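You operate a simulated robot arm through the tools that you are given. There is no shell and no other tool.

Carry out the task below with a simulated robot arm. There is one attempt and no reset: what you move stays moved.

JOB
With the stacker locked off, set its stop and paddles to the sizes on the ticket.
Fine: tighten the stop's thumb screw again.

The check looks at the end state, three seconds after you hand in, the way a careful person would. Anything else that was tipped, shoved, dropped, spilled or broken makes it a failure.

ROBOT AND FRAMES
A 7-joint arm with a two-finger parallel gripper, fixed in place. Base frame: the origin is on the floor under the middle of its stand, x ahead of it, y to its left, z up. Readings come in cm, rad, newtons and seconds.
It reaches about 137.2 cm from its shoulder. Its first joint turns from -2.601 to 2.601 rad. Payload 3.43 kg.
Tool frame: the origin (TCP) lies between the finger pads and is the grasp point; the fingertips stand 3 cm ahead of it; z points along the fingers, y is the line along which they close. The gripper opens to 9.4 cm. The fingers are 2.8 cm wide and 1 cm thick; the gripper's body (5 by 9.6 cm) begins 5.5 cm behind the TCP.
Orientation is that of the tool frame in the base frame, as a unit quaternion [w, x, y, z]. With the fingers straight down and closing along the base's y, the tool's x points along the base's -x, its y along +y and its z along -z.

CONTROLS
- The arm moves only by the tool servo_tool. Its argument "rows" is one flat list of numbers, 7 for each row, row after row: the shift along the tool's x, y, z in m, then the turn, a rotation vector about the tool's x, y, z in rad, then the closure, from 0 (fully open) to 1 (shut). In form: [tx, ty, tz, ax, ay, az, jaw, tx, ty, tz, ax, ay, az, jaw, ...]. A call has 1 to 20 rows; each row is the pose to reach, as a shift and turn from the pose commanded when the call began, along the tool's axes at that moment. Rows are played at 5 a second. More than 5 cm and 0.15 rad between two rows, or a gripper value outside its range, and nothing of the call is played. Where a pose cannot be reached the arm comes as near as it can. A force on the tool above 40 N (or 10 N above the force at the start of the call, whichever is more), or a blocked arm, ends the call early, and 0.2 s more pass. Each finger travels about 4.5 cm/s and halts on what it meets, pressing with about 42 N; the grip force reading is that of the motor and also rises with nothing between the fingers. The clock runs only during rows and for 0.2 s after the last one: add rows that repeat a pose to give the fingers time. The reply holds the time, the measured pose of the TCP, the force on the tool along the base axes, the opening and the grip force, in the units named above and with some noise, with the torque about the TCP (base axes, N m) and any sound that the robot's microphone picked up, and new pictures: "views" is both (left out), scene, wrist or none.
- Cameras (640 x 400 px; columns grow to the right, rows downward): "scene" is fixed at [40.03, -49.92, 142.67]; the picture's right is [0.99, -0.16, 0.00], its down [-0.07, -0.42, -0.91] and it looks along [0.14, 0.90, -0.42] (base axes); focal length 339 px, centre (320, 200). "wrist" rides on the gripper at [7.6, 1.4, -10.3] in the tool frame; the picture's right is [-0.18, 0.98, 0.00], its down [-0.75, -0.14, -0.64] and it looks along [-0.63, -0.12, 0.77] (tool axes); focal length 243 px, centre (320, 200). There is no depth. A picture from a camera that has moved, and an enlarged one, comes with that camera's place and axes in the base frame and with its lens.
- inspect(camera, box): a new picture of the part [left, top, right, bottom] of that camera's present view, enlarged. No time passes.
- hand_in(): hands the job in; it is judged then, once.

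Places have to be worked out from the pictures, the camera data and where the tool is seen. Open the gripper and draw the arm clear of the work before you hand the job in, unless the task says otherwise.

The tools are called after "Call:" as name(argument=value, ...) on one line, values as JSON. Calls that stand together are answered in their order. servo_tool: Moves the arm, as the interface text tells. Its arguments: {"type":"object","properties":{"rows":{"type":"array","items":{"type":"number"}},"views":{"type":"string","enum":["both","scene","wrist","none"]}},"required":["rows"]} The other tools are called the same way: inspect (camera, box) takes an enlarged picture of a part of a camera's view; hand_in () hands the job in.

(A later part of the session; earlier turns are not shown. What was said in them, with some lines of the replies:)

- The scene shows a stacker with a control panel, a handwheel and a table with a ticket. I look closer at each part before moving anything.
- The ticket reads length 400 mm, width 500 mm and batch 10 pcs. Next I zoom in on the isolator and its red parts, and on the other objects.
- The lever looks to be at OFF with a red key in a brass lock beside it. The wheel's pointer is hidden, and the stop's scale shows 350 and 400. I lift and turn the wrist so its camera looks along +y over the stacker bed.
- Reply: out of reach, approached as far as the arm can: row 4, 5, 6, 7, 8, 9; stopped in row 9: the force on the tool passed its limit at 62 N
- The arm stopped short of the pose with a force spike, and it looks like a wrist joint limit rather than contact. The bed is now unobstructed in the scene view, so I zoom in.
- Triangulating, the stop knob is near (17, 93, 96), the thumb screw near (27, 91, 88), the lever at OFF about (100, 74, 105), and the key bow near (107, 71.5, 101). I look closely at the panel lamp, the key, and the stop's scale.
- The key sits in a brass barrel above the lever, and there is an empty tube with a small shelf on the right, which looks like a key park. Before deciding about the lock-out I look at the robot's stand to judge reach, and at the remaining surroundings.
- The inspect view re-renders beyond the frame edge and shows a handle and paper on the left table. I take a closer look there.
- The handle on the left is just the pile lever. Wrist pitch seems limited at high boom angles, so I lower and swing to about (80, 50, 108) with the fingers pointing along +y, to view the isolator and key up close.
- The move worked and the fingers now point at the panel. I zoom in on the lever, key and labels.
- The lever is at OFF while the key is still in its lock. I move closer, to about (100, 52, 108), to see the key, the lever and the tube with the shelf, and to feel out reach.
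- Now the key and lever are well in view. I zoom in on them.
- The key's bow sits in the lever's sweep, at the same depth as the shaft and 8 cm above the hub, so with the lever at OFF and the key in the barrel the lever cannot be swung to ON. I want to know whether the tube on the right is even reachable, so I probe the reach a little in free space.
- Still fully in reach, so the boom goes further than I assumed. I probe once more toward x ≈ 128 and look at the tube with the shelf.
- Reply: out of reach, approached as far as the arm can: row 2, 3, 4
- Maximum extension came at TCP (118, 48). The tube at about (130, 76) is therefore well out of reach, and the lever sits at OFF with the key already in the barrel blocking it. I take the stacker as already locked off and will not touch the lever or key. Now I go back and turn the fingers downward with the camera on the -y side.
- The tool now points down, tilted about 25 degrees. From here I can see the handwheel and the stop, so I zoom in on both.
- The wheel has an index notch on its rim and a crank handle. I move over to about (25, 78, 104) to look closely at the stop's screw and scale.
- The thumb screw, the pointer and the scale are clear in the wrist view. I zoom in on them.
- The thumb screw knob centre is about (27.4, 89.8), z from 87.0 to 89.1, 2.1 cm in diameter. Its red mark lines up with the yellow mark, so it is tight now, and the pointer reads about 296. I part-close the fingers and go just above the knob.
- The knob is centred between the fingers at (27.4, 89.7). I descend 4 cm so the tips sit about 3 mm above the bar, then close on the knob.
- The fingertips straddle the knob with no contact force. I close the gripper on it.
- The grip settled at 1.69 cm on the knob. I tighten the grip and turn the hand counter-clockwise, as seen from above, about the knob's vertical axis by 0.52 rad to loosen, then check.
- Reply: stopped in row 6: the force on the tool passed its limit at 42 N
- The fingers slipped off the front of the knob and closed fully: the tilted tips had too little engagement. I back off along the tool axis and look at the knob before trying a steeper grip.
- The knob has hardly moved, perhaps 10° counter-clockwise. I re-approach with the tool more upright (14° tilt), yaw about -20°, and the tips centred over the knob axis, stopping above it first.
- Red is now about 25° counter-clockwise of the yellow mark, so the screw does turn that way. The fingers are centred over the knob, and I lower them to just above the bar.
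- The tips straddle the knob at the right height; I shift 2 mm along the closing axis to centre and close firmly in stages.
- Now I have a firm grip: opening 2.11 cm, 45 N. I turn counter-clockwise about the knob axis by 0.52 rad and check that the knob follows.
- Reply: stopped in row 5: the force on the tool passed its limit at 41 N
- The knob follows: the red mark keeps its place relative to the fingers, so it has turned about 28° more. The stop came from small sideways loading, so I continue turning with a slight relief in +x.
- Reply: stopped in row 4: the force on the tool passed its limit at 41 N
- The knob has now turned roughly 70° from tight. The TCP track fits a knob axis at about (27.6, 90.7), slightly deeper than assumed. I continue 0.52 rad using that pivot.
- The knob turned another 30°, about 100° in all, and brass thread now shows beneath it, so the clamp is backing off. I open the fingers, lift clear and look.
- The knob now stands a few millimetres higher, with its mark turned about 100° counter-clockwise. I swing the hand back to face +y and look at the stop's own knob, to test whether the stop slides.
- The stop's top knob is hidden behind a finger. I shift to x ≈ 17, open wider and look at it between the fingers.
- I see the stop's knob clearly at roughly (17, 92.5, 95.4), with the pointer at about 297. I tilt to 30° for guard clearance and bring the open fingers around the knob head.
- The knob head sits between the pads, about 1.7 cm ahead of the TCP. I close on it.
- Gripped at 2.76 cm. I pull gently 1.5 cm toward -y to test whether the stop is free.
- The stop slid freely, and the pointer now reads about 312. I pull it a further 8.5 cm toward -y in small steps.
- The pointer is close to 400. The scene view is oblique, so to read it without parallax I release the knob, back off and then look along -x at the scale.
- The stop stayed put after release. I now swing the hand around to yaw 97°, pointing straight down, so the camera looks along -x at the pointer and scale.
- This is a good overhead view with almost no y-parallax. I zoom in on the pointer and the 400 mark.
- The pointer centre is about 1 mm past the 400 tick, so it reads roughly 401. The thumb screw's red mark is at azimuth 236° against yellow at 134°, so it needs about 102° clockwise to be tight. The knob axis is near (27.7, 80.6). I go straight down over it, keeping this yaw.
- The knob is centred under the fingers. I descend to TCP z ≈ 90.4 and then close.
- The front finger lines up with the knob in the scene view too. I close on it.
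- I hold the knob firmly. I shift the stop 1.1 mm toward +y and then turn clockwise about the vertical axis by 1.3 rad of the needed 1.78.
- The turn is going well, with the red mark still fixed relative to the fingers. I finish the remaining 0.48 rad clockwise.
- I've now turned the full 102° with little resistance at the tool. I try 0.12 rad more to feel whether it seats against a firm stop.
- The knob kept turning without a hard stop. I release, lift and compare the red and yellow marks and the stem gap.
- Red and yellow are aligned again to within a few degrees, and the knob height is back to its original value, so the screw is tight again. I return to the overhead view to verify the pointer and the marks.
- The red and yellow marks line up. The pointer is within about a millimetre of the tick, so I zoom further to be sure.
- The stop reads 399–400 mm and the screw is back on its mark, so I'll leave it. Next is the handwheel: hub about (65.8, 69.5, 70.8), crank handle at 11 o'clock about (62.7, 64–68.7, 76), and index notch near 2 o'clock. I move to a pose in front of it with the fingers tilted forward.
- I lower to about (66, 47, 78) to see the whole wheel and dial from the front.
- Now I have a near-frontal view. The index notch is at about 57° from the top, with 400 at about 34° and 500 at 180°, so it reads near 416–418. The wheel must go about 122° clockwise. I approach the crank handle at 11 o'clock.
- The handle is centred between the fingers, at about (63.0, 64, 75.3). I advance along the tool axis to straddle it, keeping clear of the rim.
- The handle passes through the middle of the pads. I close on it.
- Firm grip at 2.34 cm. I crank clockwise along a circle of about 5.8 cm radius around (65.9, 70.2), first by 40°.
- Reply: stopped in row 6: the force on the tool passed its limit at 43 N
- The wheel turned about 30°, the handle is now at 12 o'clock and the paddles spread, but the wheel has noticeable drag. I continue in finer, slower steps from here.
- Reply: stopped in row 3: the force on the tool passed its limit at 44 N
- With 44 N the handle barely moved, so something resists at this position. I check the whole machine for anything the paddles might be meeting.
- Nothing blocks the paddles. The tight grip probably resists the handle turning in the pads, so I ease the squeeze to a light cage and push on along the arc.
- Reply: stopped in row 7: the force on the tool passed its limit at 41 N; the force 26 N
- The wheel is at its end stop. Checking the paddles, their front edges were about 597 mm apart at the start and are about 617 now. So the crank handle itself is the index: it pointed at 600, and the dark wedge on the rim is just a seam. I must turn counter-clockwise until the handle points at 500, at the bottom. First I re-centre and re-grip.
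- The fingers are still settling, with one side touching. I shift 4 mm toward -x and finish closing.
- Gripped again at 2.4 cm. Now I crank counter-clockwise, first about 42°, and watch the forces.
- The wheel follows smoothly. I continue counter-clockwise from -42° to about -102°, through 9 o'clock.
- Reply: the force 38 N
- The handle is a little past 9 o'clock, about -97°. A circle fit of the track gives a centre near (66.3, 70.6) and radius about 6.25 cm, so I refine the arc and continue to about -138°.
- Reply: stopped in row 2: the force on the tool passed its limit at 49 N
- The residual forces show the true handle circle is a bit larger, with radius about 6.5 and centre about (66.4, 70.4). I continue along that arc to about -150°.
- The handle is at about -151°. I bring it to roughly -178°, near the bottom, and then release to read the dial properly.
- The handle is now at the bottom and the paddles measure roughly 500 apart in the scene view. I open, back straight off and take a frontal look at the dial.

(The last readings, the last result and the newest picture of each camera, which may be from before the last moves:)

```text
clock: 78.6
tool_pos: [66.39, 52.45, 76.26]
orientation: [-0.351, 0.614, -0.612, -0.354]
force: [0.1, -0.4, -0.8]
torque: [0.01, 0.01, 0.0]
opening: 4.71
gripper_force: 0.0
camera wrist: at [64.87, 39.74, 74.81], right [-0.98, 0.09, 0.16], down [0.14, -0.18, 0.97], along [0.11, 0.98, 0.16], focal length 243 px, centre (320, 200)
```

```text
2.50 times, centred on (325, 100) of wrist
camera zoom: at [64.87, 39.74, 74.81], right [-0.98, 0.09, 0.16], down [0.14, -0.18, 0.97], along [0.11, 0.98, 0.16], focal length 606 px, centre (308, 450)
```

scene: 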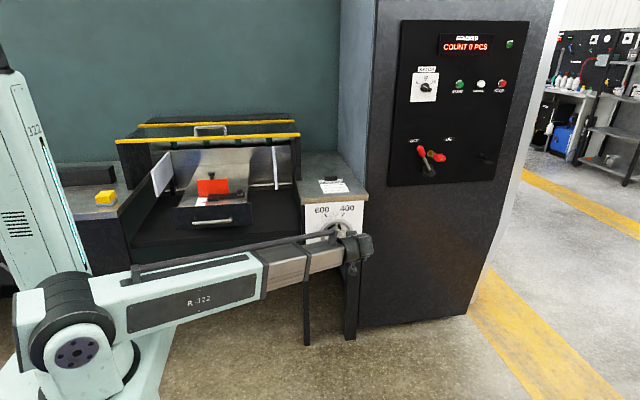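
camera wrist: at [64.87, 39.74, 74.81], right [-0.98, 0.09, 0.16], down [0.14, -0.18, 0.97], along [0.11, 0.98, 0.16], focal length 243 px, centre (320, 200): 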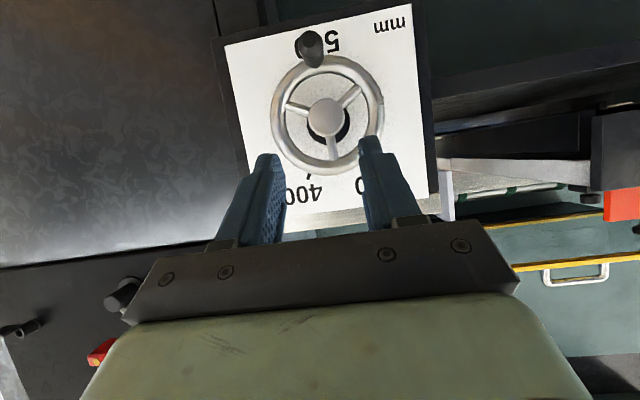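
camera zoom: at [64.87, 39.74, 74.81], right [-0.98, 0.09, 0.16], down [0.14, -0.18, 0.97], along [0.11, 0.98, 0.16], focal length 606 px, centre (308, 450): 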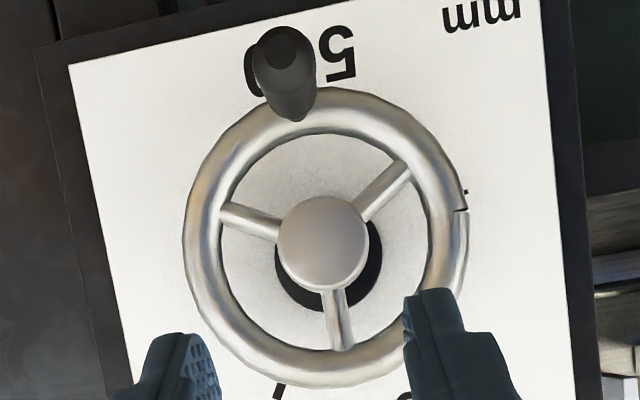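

The dial ticks fit 1.5° per mm, with 400 at 30°, 500 at 180° and 600 at 330°, so the start was exactly 600. The handle now appears near 178°, about 498.5–499 mm. I zoom in to measure the spokes more exactly.

Call:
inspect(camera="wrist", box=[265, 45, 395, 180])

Call:
inspect(camera="wrist", box=[280, 20, 350, 75])

Call:
inspect(camera="wrist", box=[340, 70, 400, 120])

Call:
inspect(camera="wrist", box=[265, 70, 335, 130])

```text
2.96 times, centred on (330, 112) of wrist
camera zoom: at [64.87, 39.74, 74.81], right [-0.98, 0.09, 0.16], down [0.14, -0.18, 0.97], along [0.11, 0.98, 0.16], focal length 719 px, centre (290, 459)
```

zoom: 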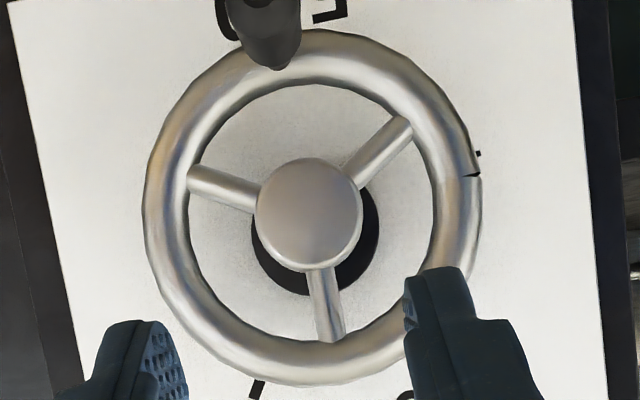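

```text
7.27 times, centred on (315, 48) of wrist
camera zoom: at [64.87, 39.74, 74.81], right [-0.98, 0.09, 0.16], down [0.14, -0.18, 0.97], along [0.11, 0.98, 0.16], focal length 1764 px, centre (356, 1309)
```

zoom: 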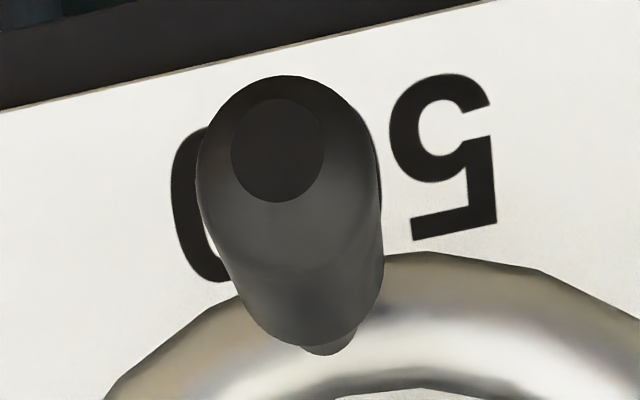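

```text
8.00 times, centred on (370, 95) of wrist
camera zoom: at [64.87, 39.74, 74.81], right [-0.98, 0.09, 0.16], down [0.14, -0.18, 0.97], along [0.11, 0.98, 0.16], focal length 1941 px, centre (-80, 1040)
```

zoom: 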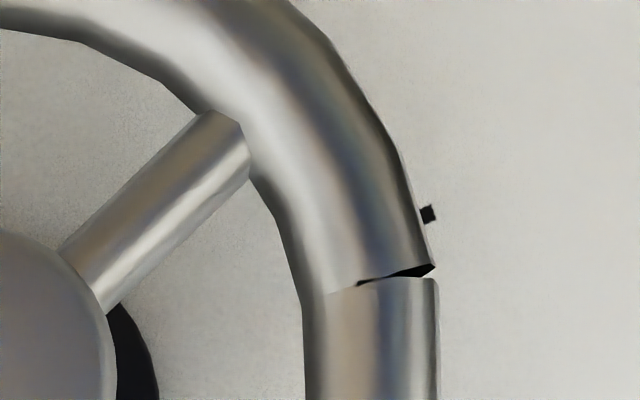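

```text
6.67 times, centred on (300, 100) of wrist
camera zoom: at [64.87, 39.74, 74.81], right [-0.98, 0.09, 0.16], down [0.14, -0.18, 0.97], along [0.11, 0.98, 0.16], focal length 1618 px, centre (453, 867)
```

zoom: 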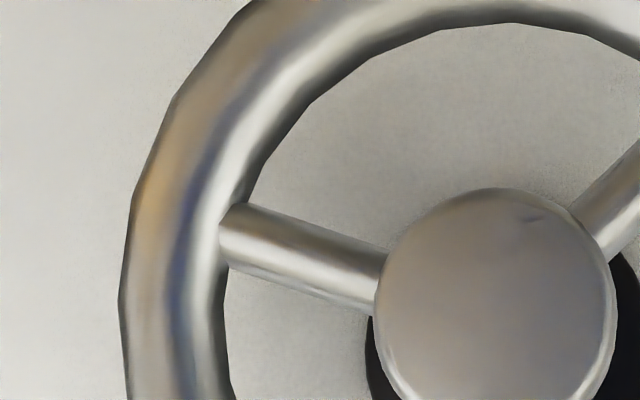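

Spoke lines and the handle axis agree: the handle is at about 177.5°, or 498.3 mm. It should move about 2.5 mm toward -x. I re-approach along the same path, offset by that amount, so closing the fingers centres the handle at 500.

Call:
servo_tool(rows=[0.03, 0.0025, 0.03, 0, 0, 0, 0.5, 0.05, 0.0025, 0.06, 0, 0, 0, 0.5, 0.05, 0.0025, 0.09, 0, 0, 0, 0.5, 0.05, 0.0025, 0.12, 0, 0, 0, 0.5, 0.05, 0.0025, 0.14, 0, 0, 0, 0.5, 0.05, 0.0025, 0.16, 0, 0, 0, 0.5, 0.05, 0.0025, 0.16, 0, 0, 0, 0.5], views="wrist")

Call:
inspect(camera="wrist", box=[210, 80, 430, 240])

```text
clock: 80.2
tool_pos: [65.97, 63.75, 63.72]
orientation: [-0.351, 0.614, -0.611, -0.354]
force: [0.1, 0.1, 0.0]
torque: [-0.04, 0.01, 0.02]
opening: 4.69
gripper_force: 0.1
camera wrist: at [64.65, 51.09, 62.34], right [-0.98, 0.09, 0.16], down [0.14, -0.18, 0.97], along [0.11, 0.98, 0.16], focal length 243 px, centre (320, 200)
```

wrist: 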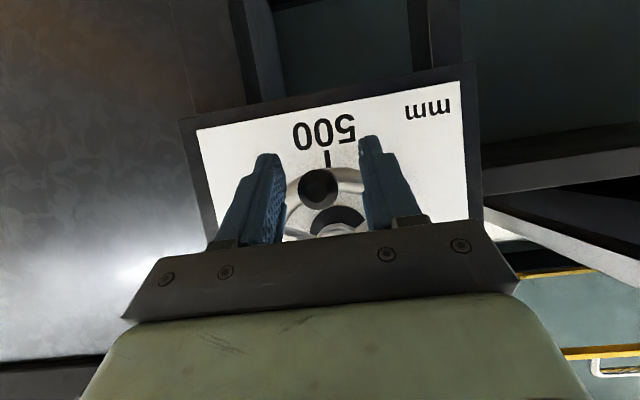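

```text
2.50 times, centred on (320, 160) of wrist
camera zoom: at [64.65, 51.09, 62.34], right [-0.98, 0.09, 0.16], down [0.14, -0.18, 0.97], along [0.11, 0.98, 0.16], focal length 606 px, centre (320, 300)
```

zoom: 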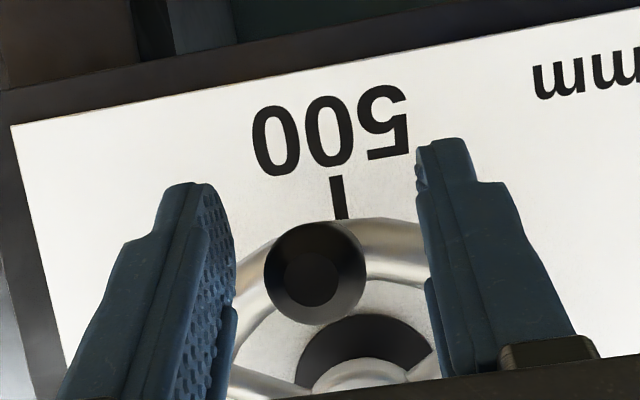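

The handle sits about 3 mm to +x of the finger centre, and closing will bring it over by that amount. I close on it now.

Call:
servo_tool(rows=[0, -0.0004, 0, 0, 0, 0, 0.6, 0, -0.0004, 0, 0, 0, 0, 0.7, 0, -0.0004, 0, 0, 0, 0, 0.76, 0, -0.0004, 0, 0, 0, 0, 0.8, 0, -0.0004, 0, 0, 0, 0, 0.8], views="wrist")

Call:
inspect(camera="wrist", box=[210, 80, 430, 240])

```text
clock: 81.4
tool_pos: [66.23, 63.76, 63.84]
orientation: [-0.351, 0.614, -0.612, -0.354]
force: [1.5, 1.5, -1.9]
torque: [-0.05, 0.05, -0.13]
opening: 2.36
gripper_force: 44.2
camera wrist: at [64.71, 51.05, 62.37], right [-0.98, 0.09, 0.16], down [0.14, -0.18, 0.97], along [0.11, 0.98, 0.16], focal length 243 px, centre (320, 200)
```

wrist: 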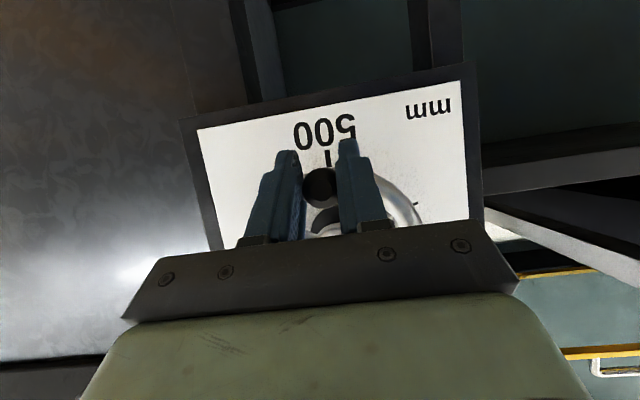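

```text
2.50 times, centred on (320, 160) of wrist
camera zoom: at [64.71, 51.05, 62.37], right [-0.98, 0.09, 0.16], down [0.14, -0.18, 0.97], along [0.11, 0.98, 0.16], focal length 606 px, centre (320, 300)
```

zoom: 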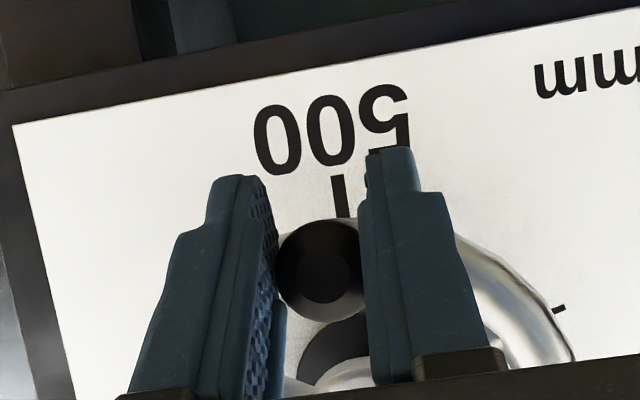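

The handle moved only slightly and the TCP reads x = 66.23 against the wanted 66.12. I nudge 1.2 mm further toward -x and hold so it settles.

Call:
servo_tool(rows=[0, 0.0006, 0, 0, 0, 0, 0.82, 0, 0.0012, 0, 0, 0, 0, 0.82, 0, 0.0012, 0, 0, 0, 0, 0.82, 0, 0.0012, 0, 0, 0, 0, 0.82, 0, 0.0012, 0, 0, 0, 0, 0.82, 0, 0.0012, 0, 0, 0, 0, 0.82], views="wrist")

Call:
inspect(camera="wrist", box=[210, 80, 430, 240])

```text
clock: 82.8
tool_pos: [65.87, 63.8, 63.85]
orientation: [-0.351, 0.614, -0.612, -0.354]
force: [8.5, 5.2, -5.6]
torque: [-0.06, 0.47, -0.35]
opening: 2.34
gripper_force: 45.9
camera wrist: at [64.58, 51.05, 62.38], right [-0.98, 0.09, 0.16], down [0.14, -0.18, 0.97], along [0.11, 0.98, 0.16], focal length 243 px, centre (320, 200)
```

wrist: 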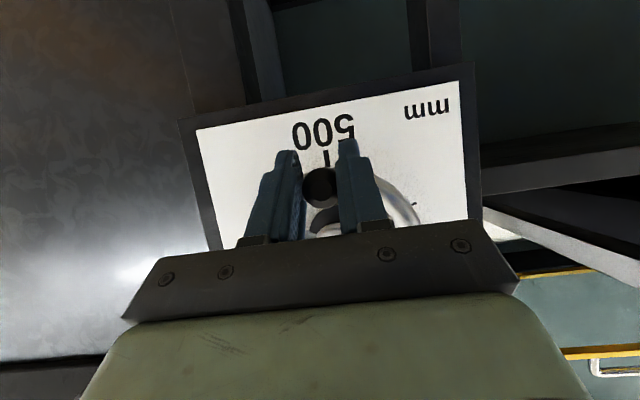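

```text
2.50 times, centred on (320, 160) of wrist
camera zoom: at [64.58, 51.05, 62.38], right [-0.98, 0.09, 0.16], down [0.14, -0.18, 0.97], along [0.11, 0.98, 0.16], focal length 606 px, centre (320, 300)
```

zoom: 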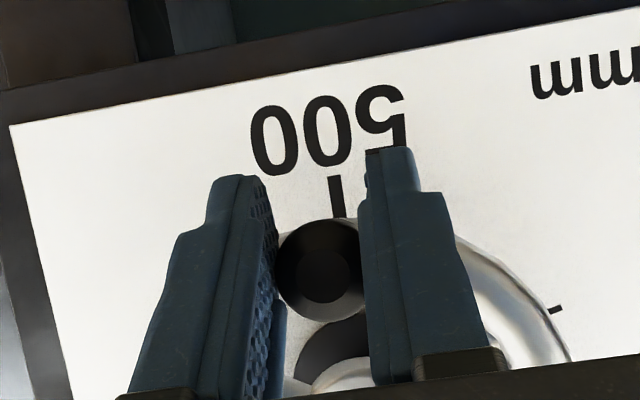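

By the camera pose the grip has now moved about 3 mm toward -x from the earlier release point, which is what I wanted. I release, retreat along the same path and re-measure.

Call:
servo_tool(rows=[0, 0, 0, 0, 0, 0, 0.7, 0, 0, 0, 0, 0, 0, 0.6, 0, 0, 0, 0, 0, 0, 0.5, 0, 0, 0, 0, 0, 0, 0.5, 0, 0, -0.02, 0, 0, 0, 0.5, 0, 0, -0.04, 0, 0, 0, 0.5, 0, 0, -0.07, 0, 0, 0, 0.5, 0, 0, -0.1, 0, 0, 0, 0.5, -0.03, 0, -0.13, 0, 0, 0, 0.5, -0.05, 0, -0.16, 0, 0, 0, 0.5, -0.05, 0, -0.16, 0, 0, 0, 0.5], views="both")

Call:
inspect(camera="wrist", box=[265, 45, 395, 180])

Call:
inspect(camera="wrist", box=[280, 20, 350, 75])

Call:
inspect(camera="wrist", box=[340, 70, 400, 120])

Call:
inspect(camera="wrist", box=[265, 70, 335, 130])

```text
clock: 85.2
tool_pos: [66.13, 52.35, 76.11]
orientation: [-0.351, 0.615, -0.611, -0.354]
force: [0.1, 0.0, 0.5]
torque: [0.0, 0.0, 0.0]
opening: 4.71
gripper_force: 0.1
camera wrist: at [64.73, 39.72, 74.68], right [-0.98, 0.09, 0.16], down [0.14, -0.18, 0.97], along [0.11, 0.98, 0.16], focal length 243 px, centre (320, 200)
```

scene: 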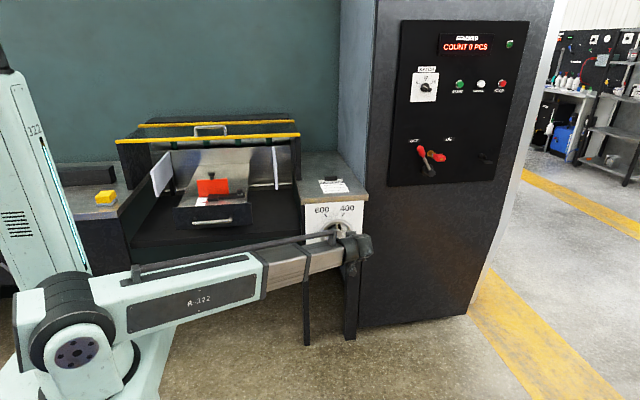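
wrist: 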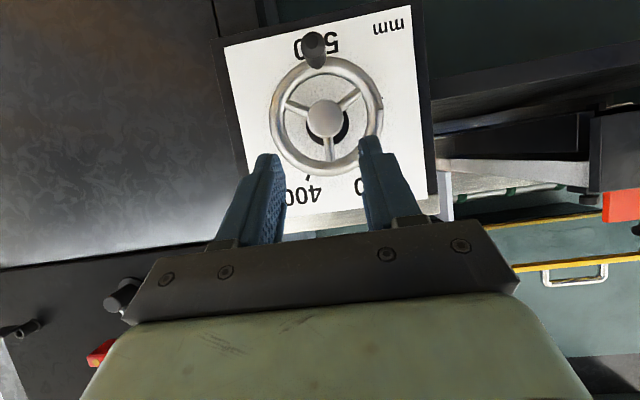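

```text
2.96 times, centred on (330, 112) of wrist
camera zoom: at [64.73, 39.72, 74.68], right [-0.98, 0.09, 0.16], down [0.14, -0.18, 0.97], along [0.11, 0.98, 0.16], focal length 719 px, centre (290, 459)
```

zoom: 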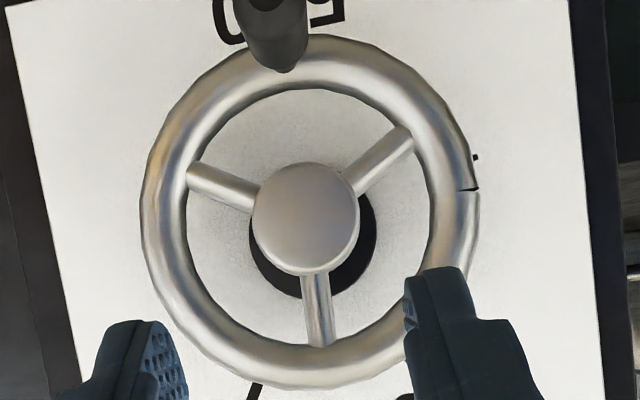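

```text
7.27 times, centred on (315, 48) of wrist
camera zoom: at [64.73, 39.72, 74.68], right [-0.98, 0.09, 0.16], down [0.14, -0.18, 0.97], along [0.11, 0.98, 0.16], focal length 1764 px, centre (356, 1309)
```

zoom: 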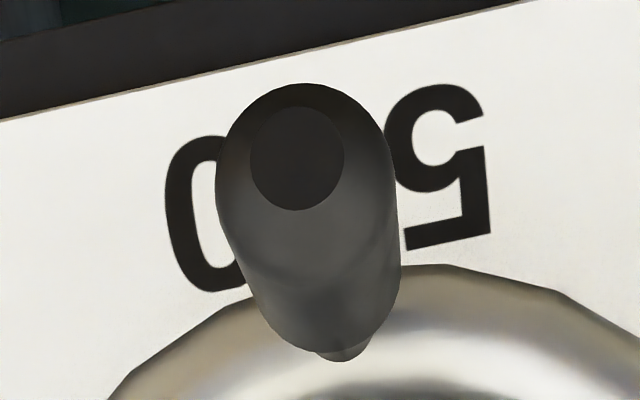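

```text
8.00 times, centred on (370, 95) of wrist
camera zoom: at [64.73, 39.72, 74.68], right [-0.98, 0.09, 0.16], down [0.14, -0.18, 0.97], along [0.11, 0.98, 0.16], focal length 1941 px, centre (-80, 1040)
```

zoom: 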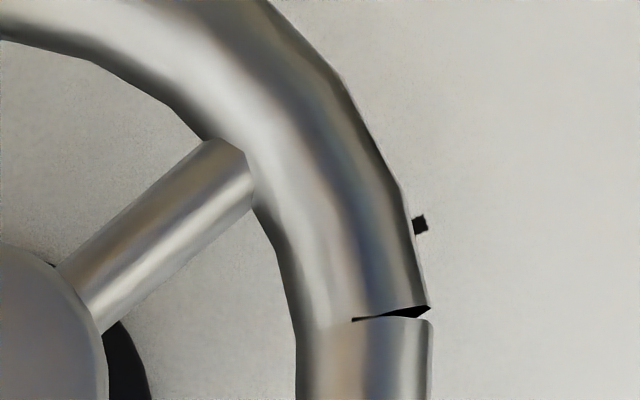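

```text
6.67 times, centred on (300, 100) of wrist
camera zoom: at [64.73, 39.72, 74.68], right [-0.98, 0.09, 0.16], down [0.14, -0.18, 0.97], along [0.11, 0.98, 0.16], focal length 1618 px, centre (453, 867)
```

zoom: 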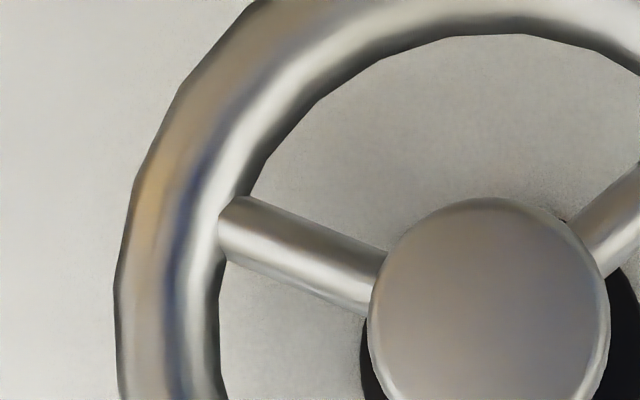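

The wheel now reads 180.4° on the dial, which is about 500 mm. The red part on the isolator looks like a lock-off padlock, with a brass cylinder face, and it still blocks the lever at OFF. I open fully, draw the arm back and make a last check of everything.

Call:
servo_tool(rows=[-0.0195, 0.0188, -0.0286, 0, 0, 0, 0.4, -0.039, 0.0375, -0.0573, 0, 0, 0, 0.3, -0.0585, 0.0563, -0.0859, 0, 0, 0, 0.2, -0.078, 0.075, -0.1145, 0, 0, 0, 0.1, -0.0975, 0.0938, -0.1431, 0, 0, 0, 0, -0.117, 0.1125, -0.1718, 0, 0, 0, 0, -0.1365, 0.1313, -0.2004, 0, 0, 0, 0, -0.156, 0.15, -0.229, 0, 0, 0, 0, -0.156, 0.15, -0.229, 0, 0, 0, 0, -0.156, 0.15, -0.229, 0, 0, 0, 0], views="both")

Call:
inspect(camera="scene", box=[190, 160, 270, 215])

Call:
inspect(camera="scene", box=[295, 190, 375, 260])

Call:
inspect(camera="scene", box=[380, 20, 530, 190])

Call:
inspect(camera="scene", box=[80, 110, 320, 250])

```text
clock: 87.4
tool_pos: [51.18, 40.29, 101.25]
orientation: [-0.351, 0.614, -0.611, -0.354]
force: [0.0, -0.1, 0.3]
torque: [0.0, -0.01, -0.01]
opening: 9.39
gripper_force: 0.2
camera wrist: at [49.72, 27.64, 99.83], right [-0.98, 0.09, 0.16], down [0.14, -0.18, 0.97], along [0.11, 0.98, 0.16], focal length 243 px, centre (320, 200)
```

scene: 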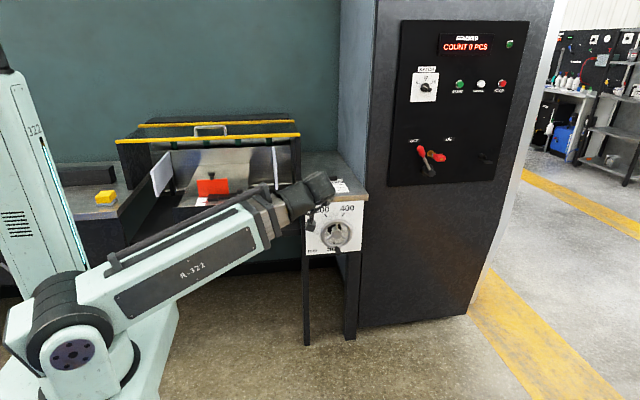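
wrist: 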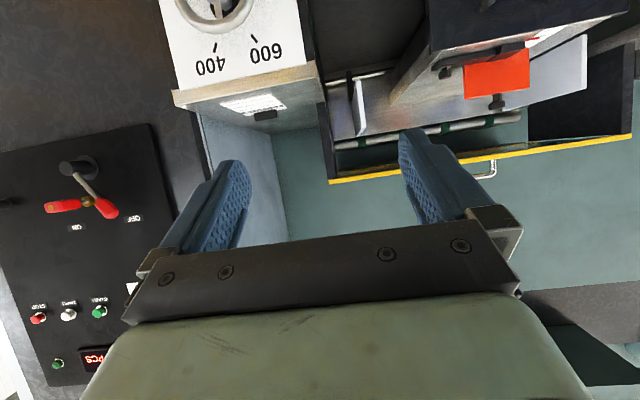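

```text
7.27 times, centred on (230, 188) of scene
camera zoom: at [40.03, -49.92, 142.67], right [0.99, -0.16, 0.0], down [-0.07, -0.42, -0.91], along [0.14, 0.9, -0.42], focal length 2466 px, centre (974, 291)
```

zoom: 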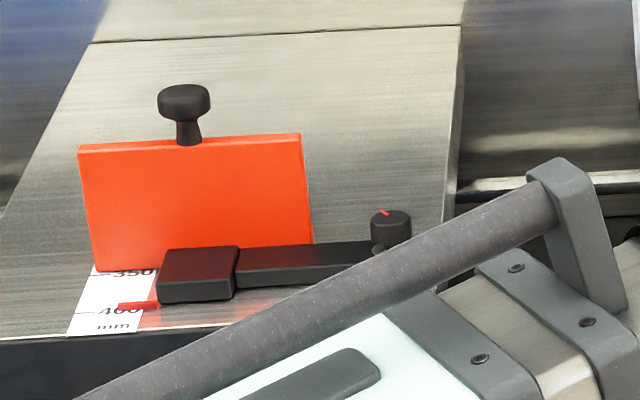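

```text
5.71 times, centred on (335, 225) of scene
camera zoom: at [40.03, -49.92, 142.67], right [0.99, -0.16, 0.0], down [-0.07, -0.42, -0.91], along [0.14, 0.9, -0.42], focal length 1938 px, centre (234, 57)
```

zoom: 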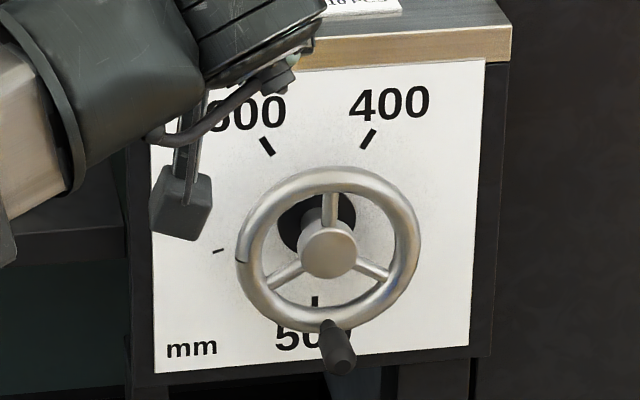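

```text
2.35 times, centred on (455, 105) of scene
camera zoom: at [40.03, -49.92, 142.67], right [0.99, -0.16, 0.0], down [-0.07, -0.42, -0.91], along [0.14, 0.9, -0.42], focal length 798 px, centre (2, 424)
```

zoom: 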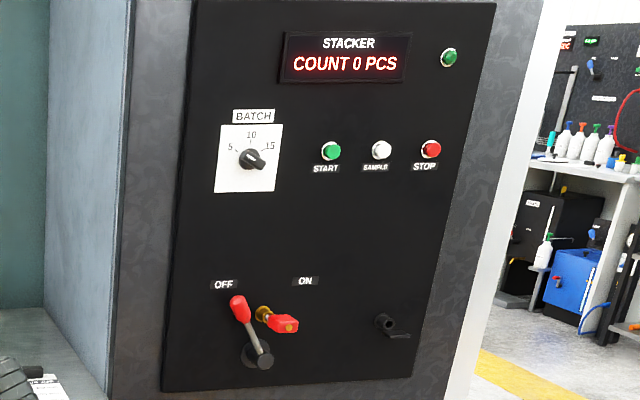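

```text
2.67 times, centred on (200, 180) of scene
camera zoom: at [40.03, -49.92, 142.67], right [0.99, -0.16, 0.0], down [-0.07, -0.42, -0.91], along [0.14, 0.9, -0.42], focal length 904 px, centre (640, 253)
```

zoom: 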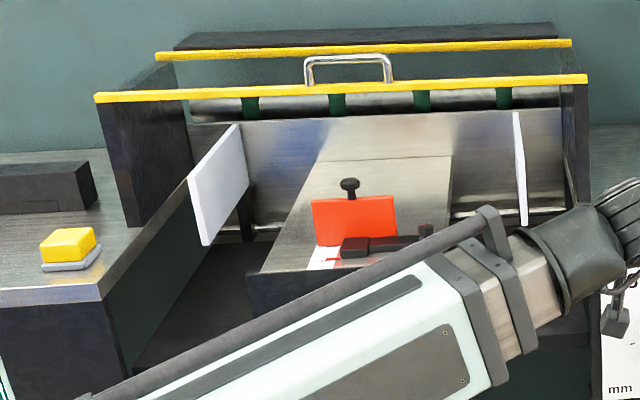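

Everything checks out. The pointer is on 400, the screw's mark is aligned and the crank handle is on 500. The lever is still at OFF with its lock in place, and the other controls, ticket, drawer and guard are as they were. The gripper is open and the arm is clear, so I hand in.

Call:
hand_in()

```text
The job is handed in.
```

I set the stop and paddles to the ticket sizes and handed the job in. The grading result has not come back.

- **Stop (length 400 mm):** I loosened the thumb screw, slid the stop to the 400 mark, and tightened the screw again. The pointer reads about 399.5 mm. The screw's red mark lines up with the yellow one, as it did at the start. I did not push on the stop afterwards to test the clamp.
- **Paddles (width 500 mm):** The handwheel's crank handle points at 500 on the dial, about 500.3 mm by my measurement. I took the handle as the dial's pointer; the paddle spacing in the pictures fits that.
- **Wrong turn on the wheel:** I first misread the dial and turned the wheel the wrong way. It went from 600 to its end stop at about 620, and I pushed against that stop with about 44 N. I then brought it back to 500. I saw no damage.
- **Lock-off:** I took the stacker as already locked off and did not touch the lever or the lock. The lever is at OFF, and the red lock piece sits in front of it, so it cannot swing to ON. If "locked off" was meant to include pulling that piece out, I have not done that. Its empty holder on the panel is beyond the arm's reach.

I left the batch dial alone, since the job only asked for the sizes. The gripper is open and the arm is clear of the machine.
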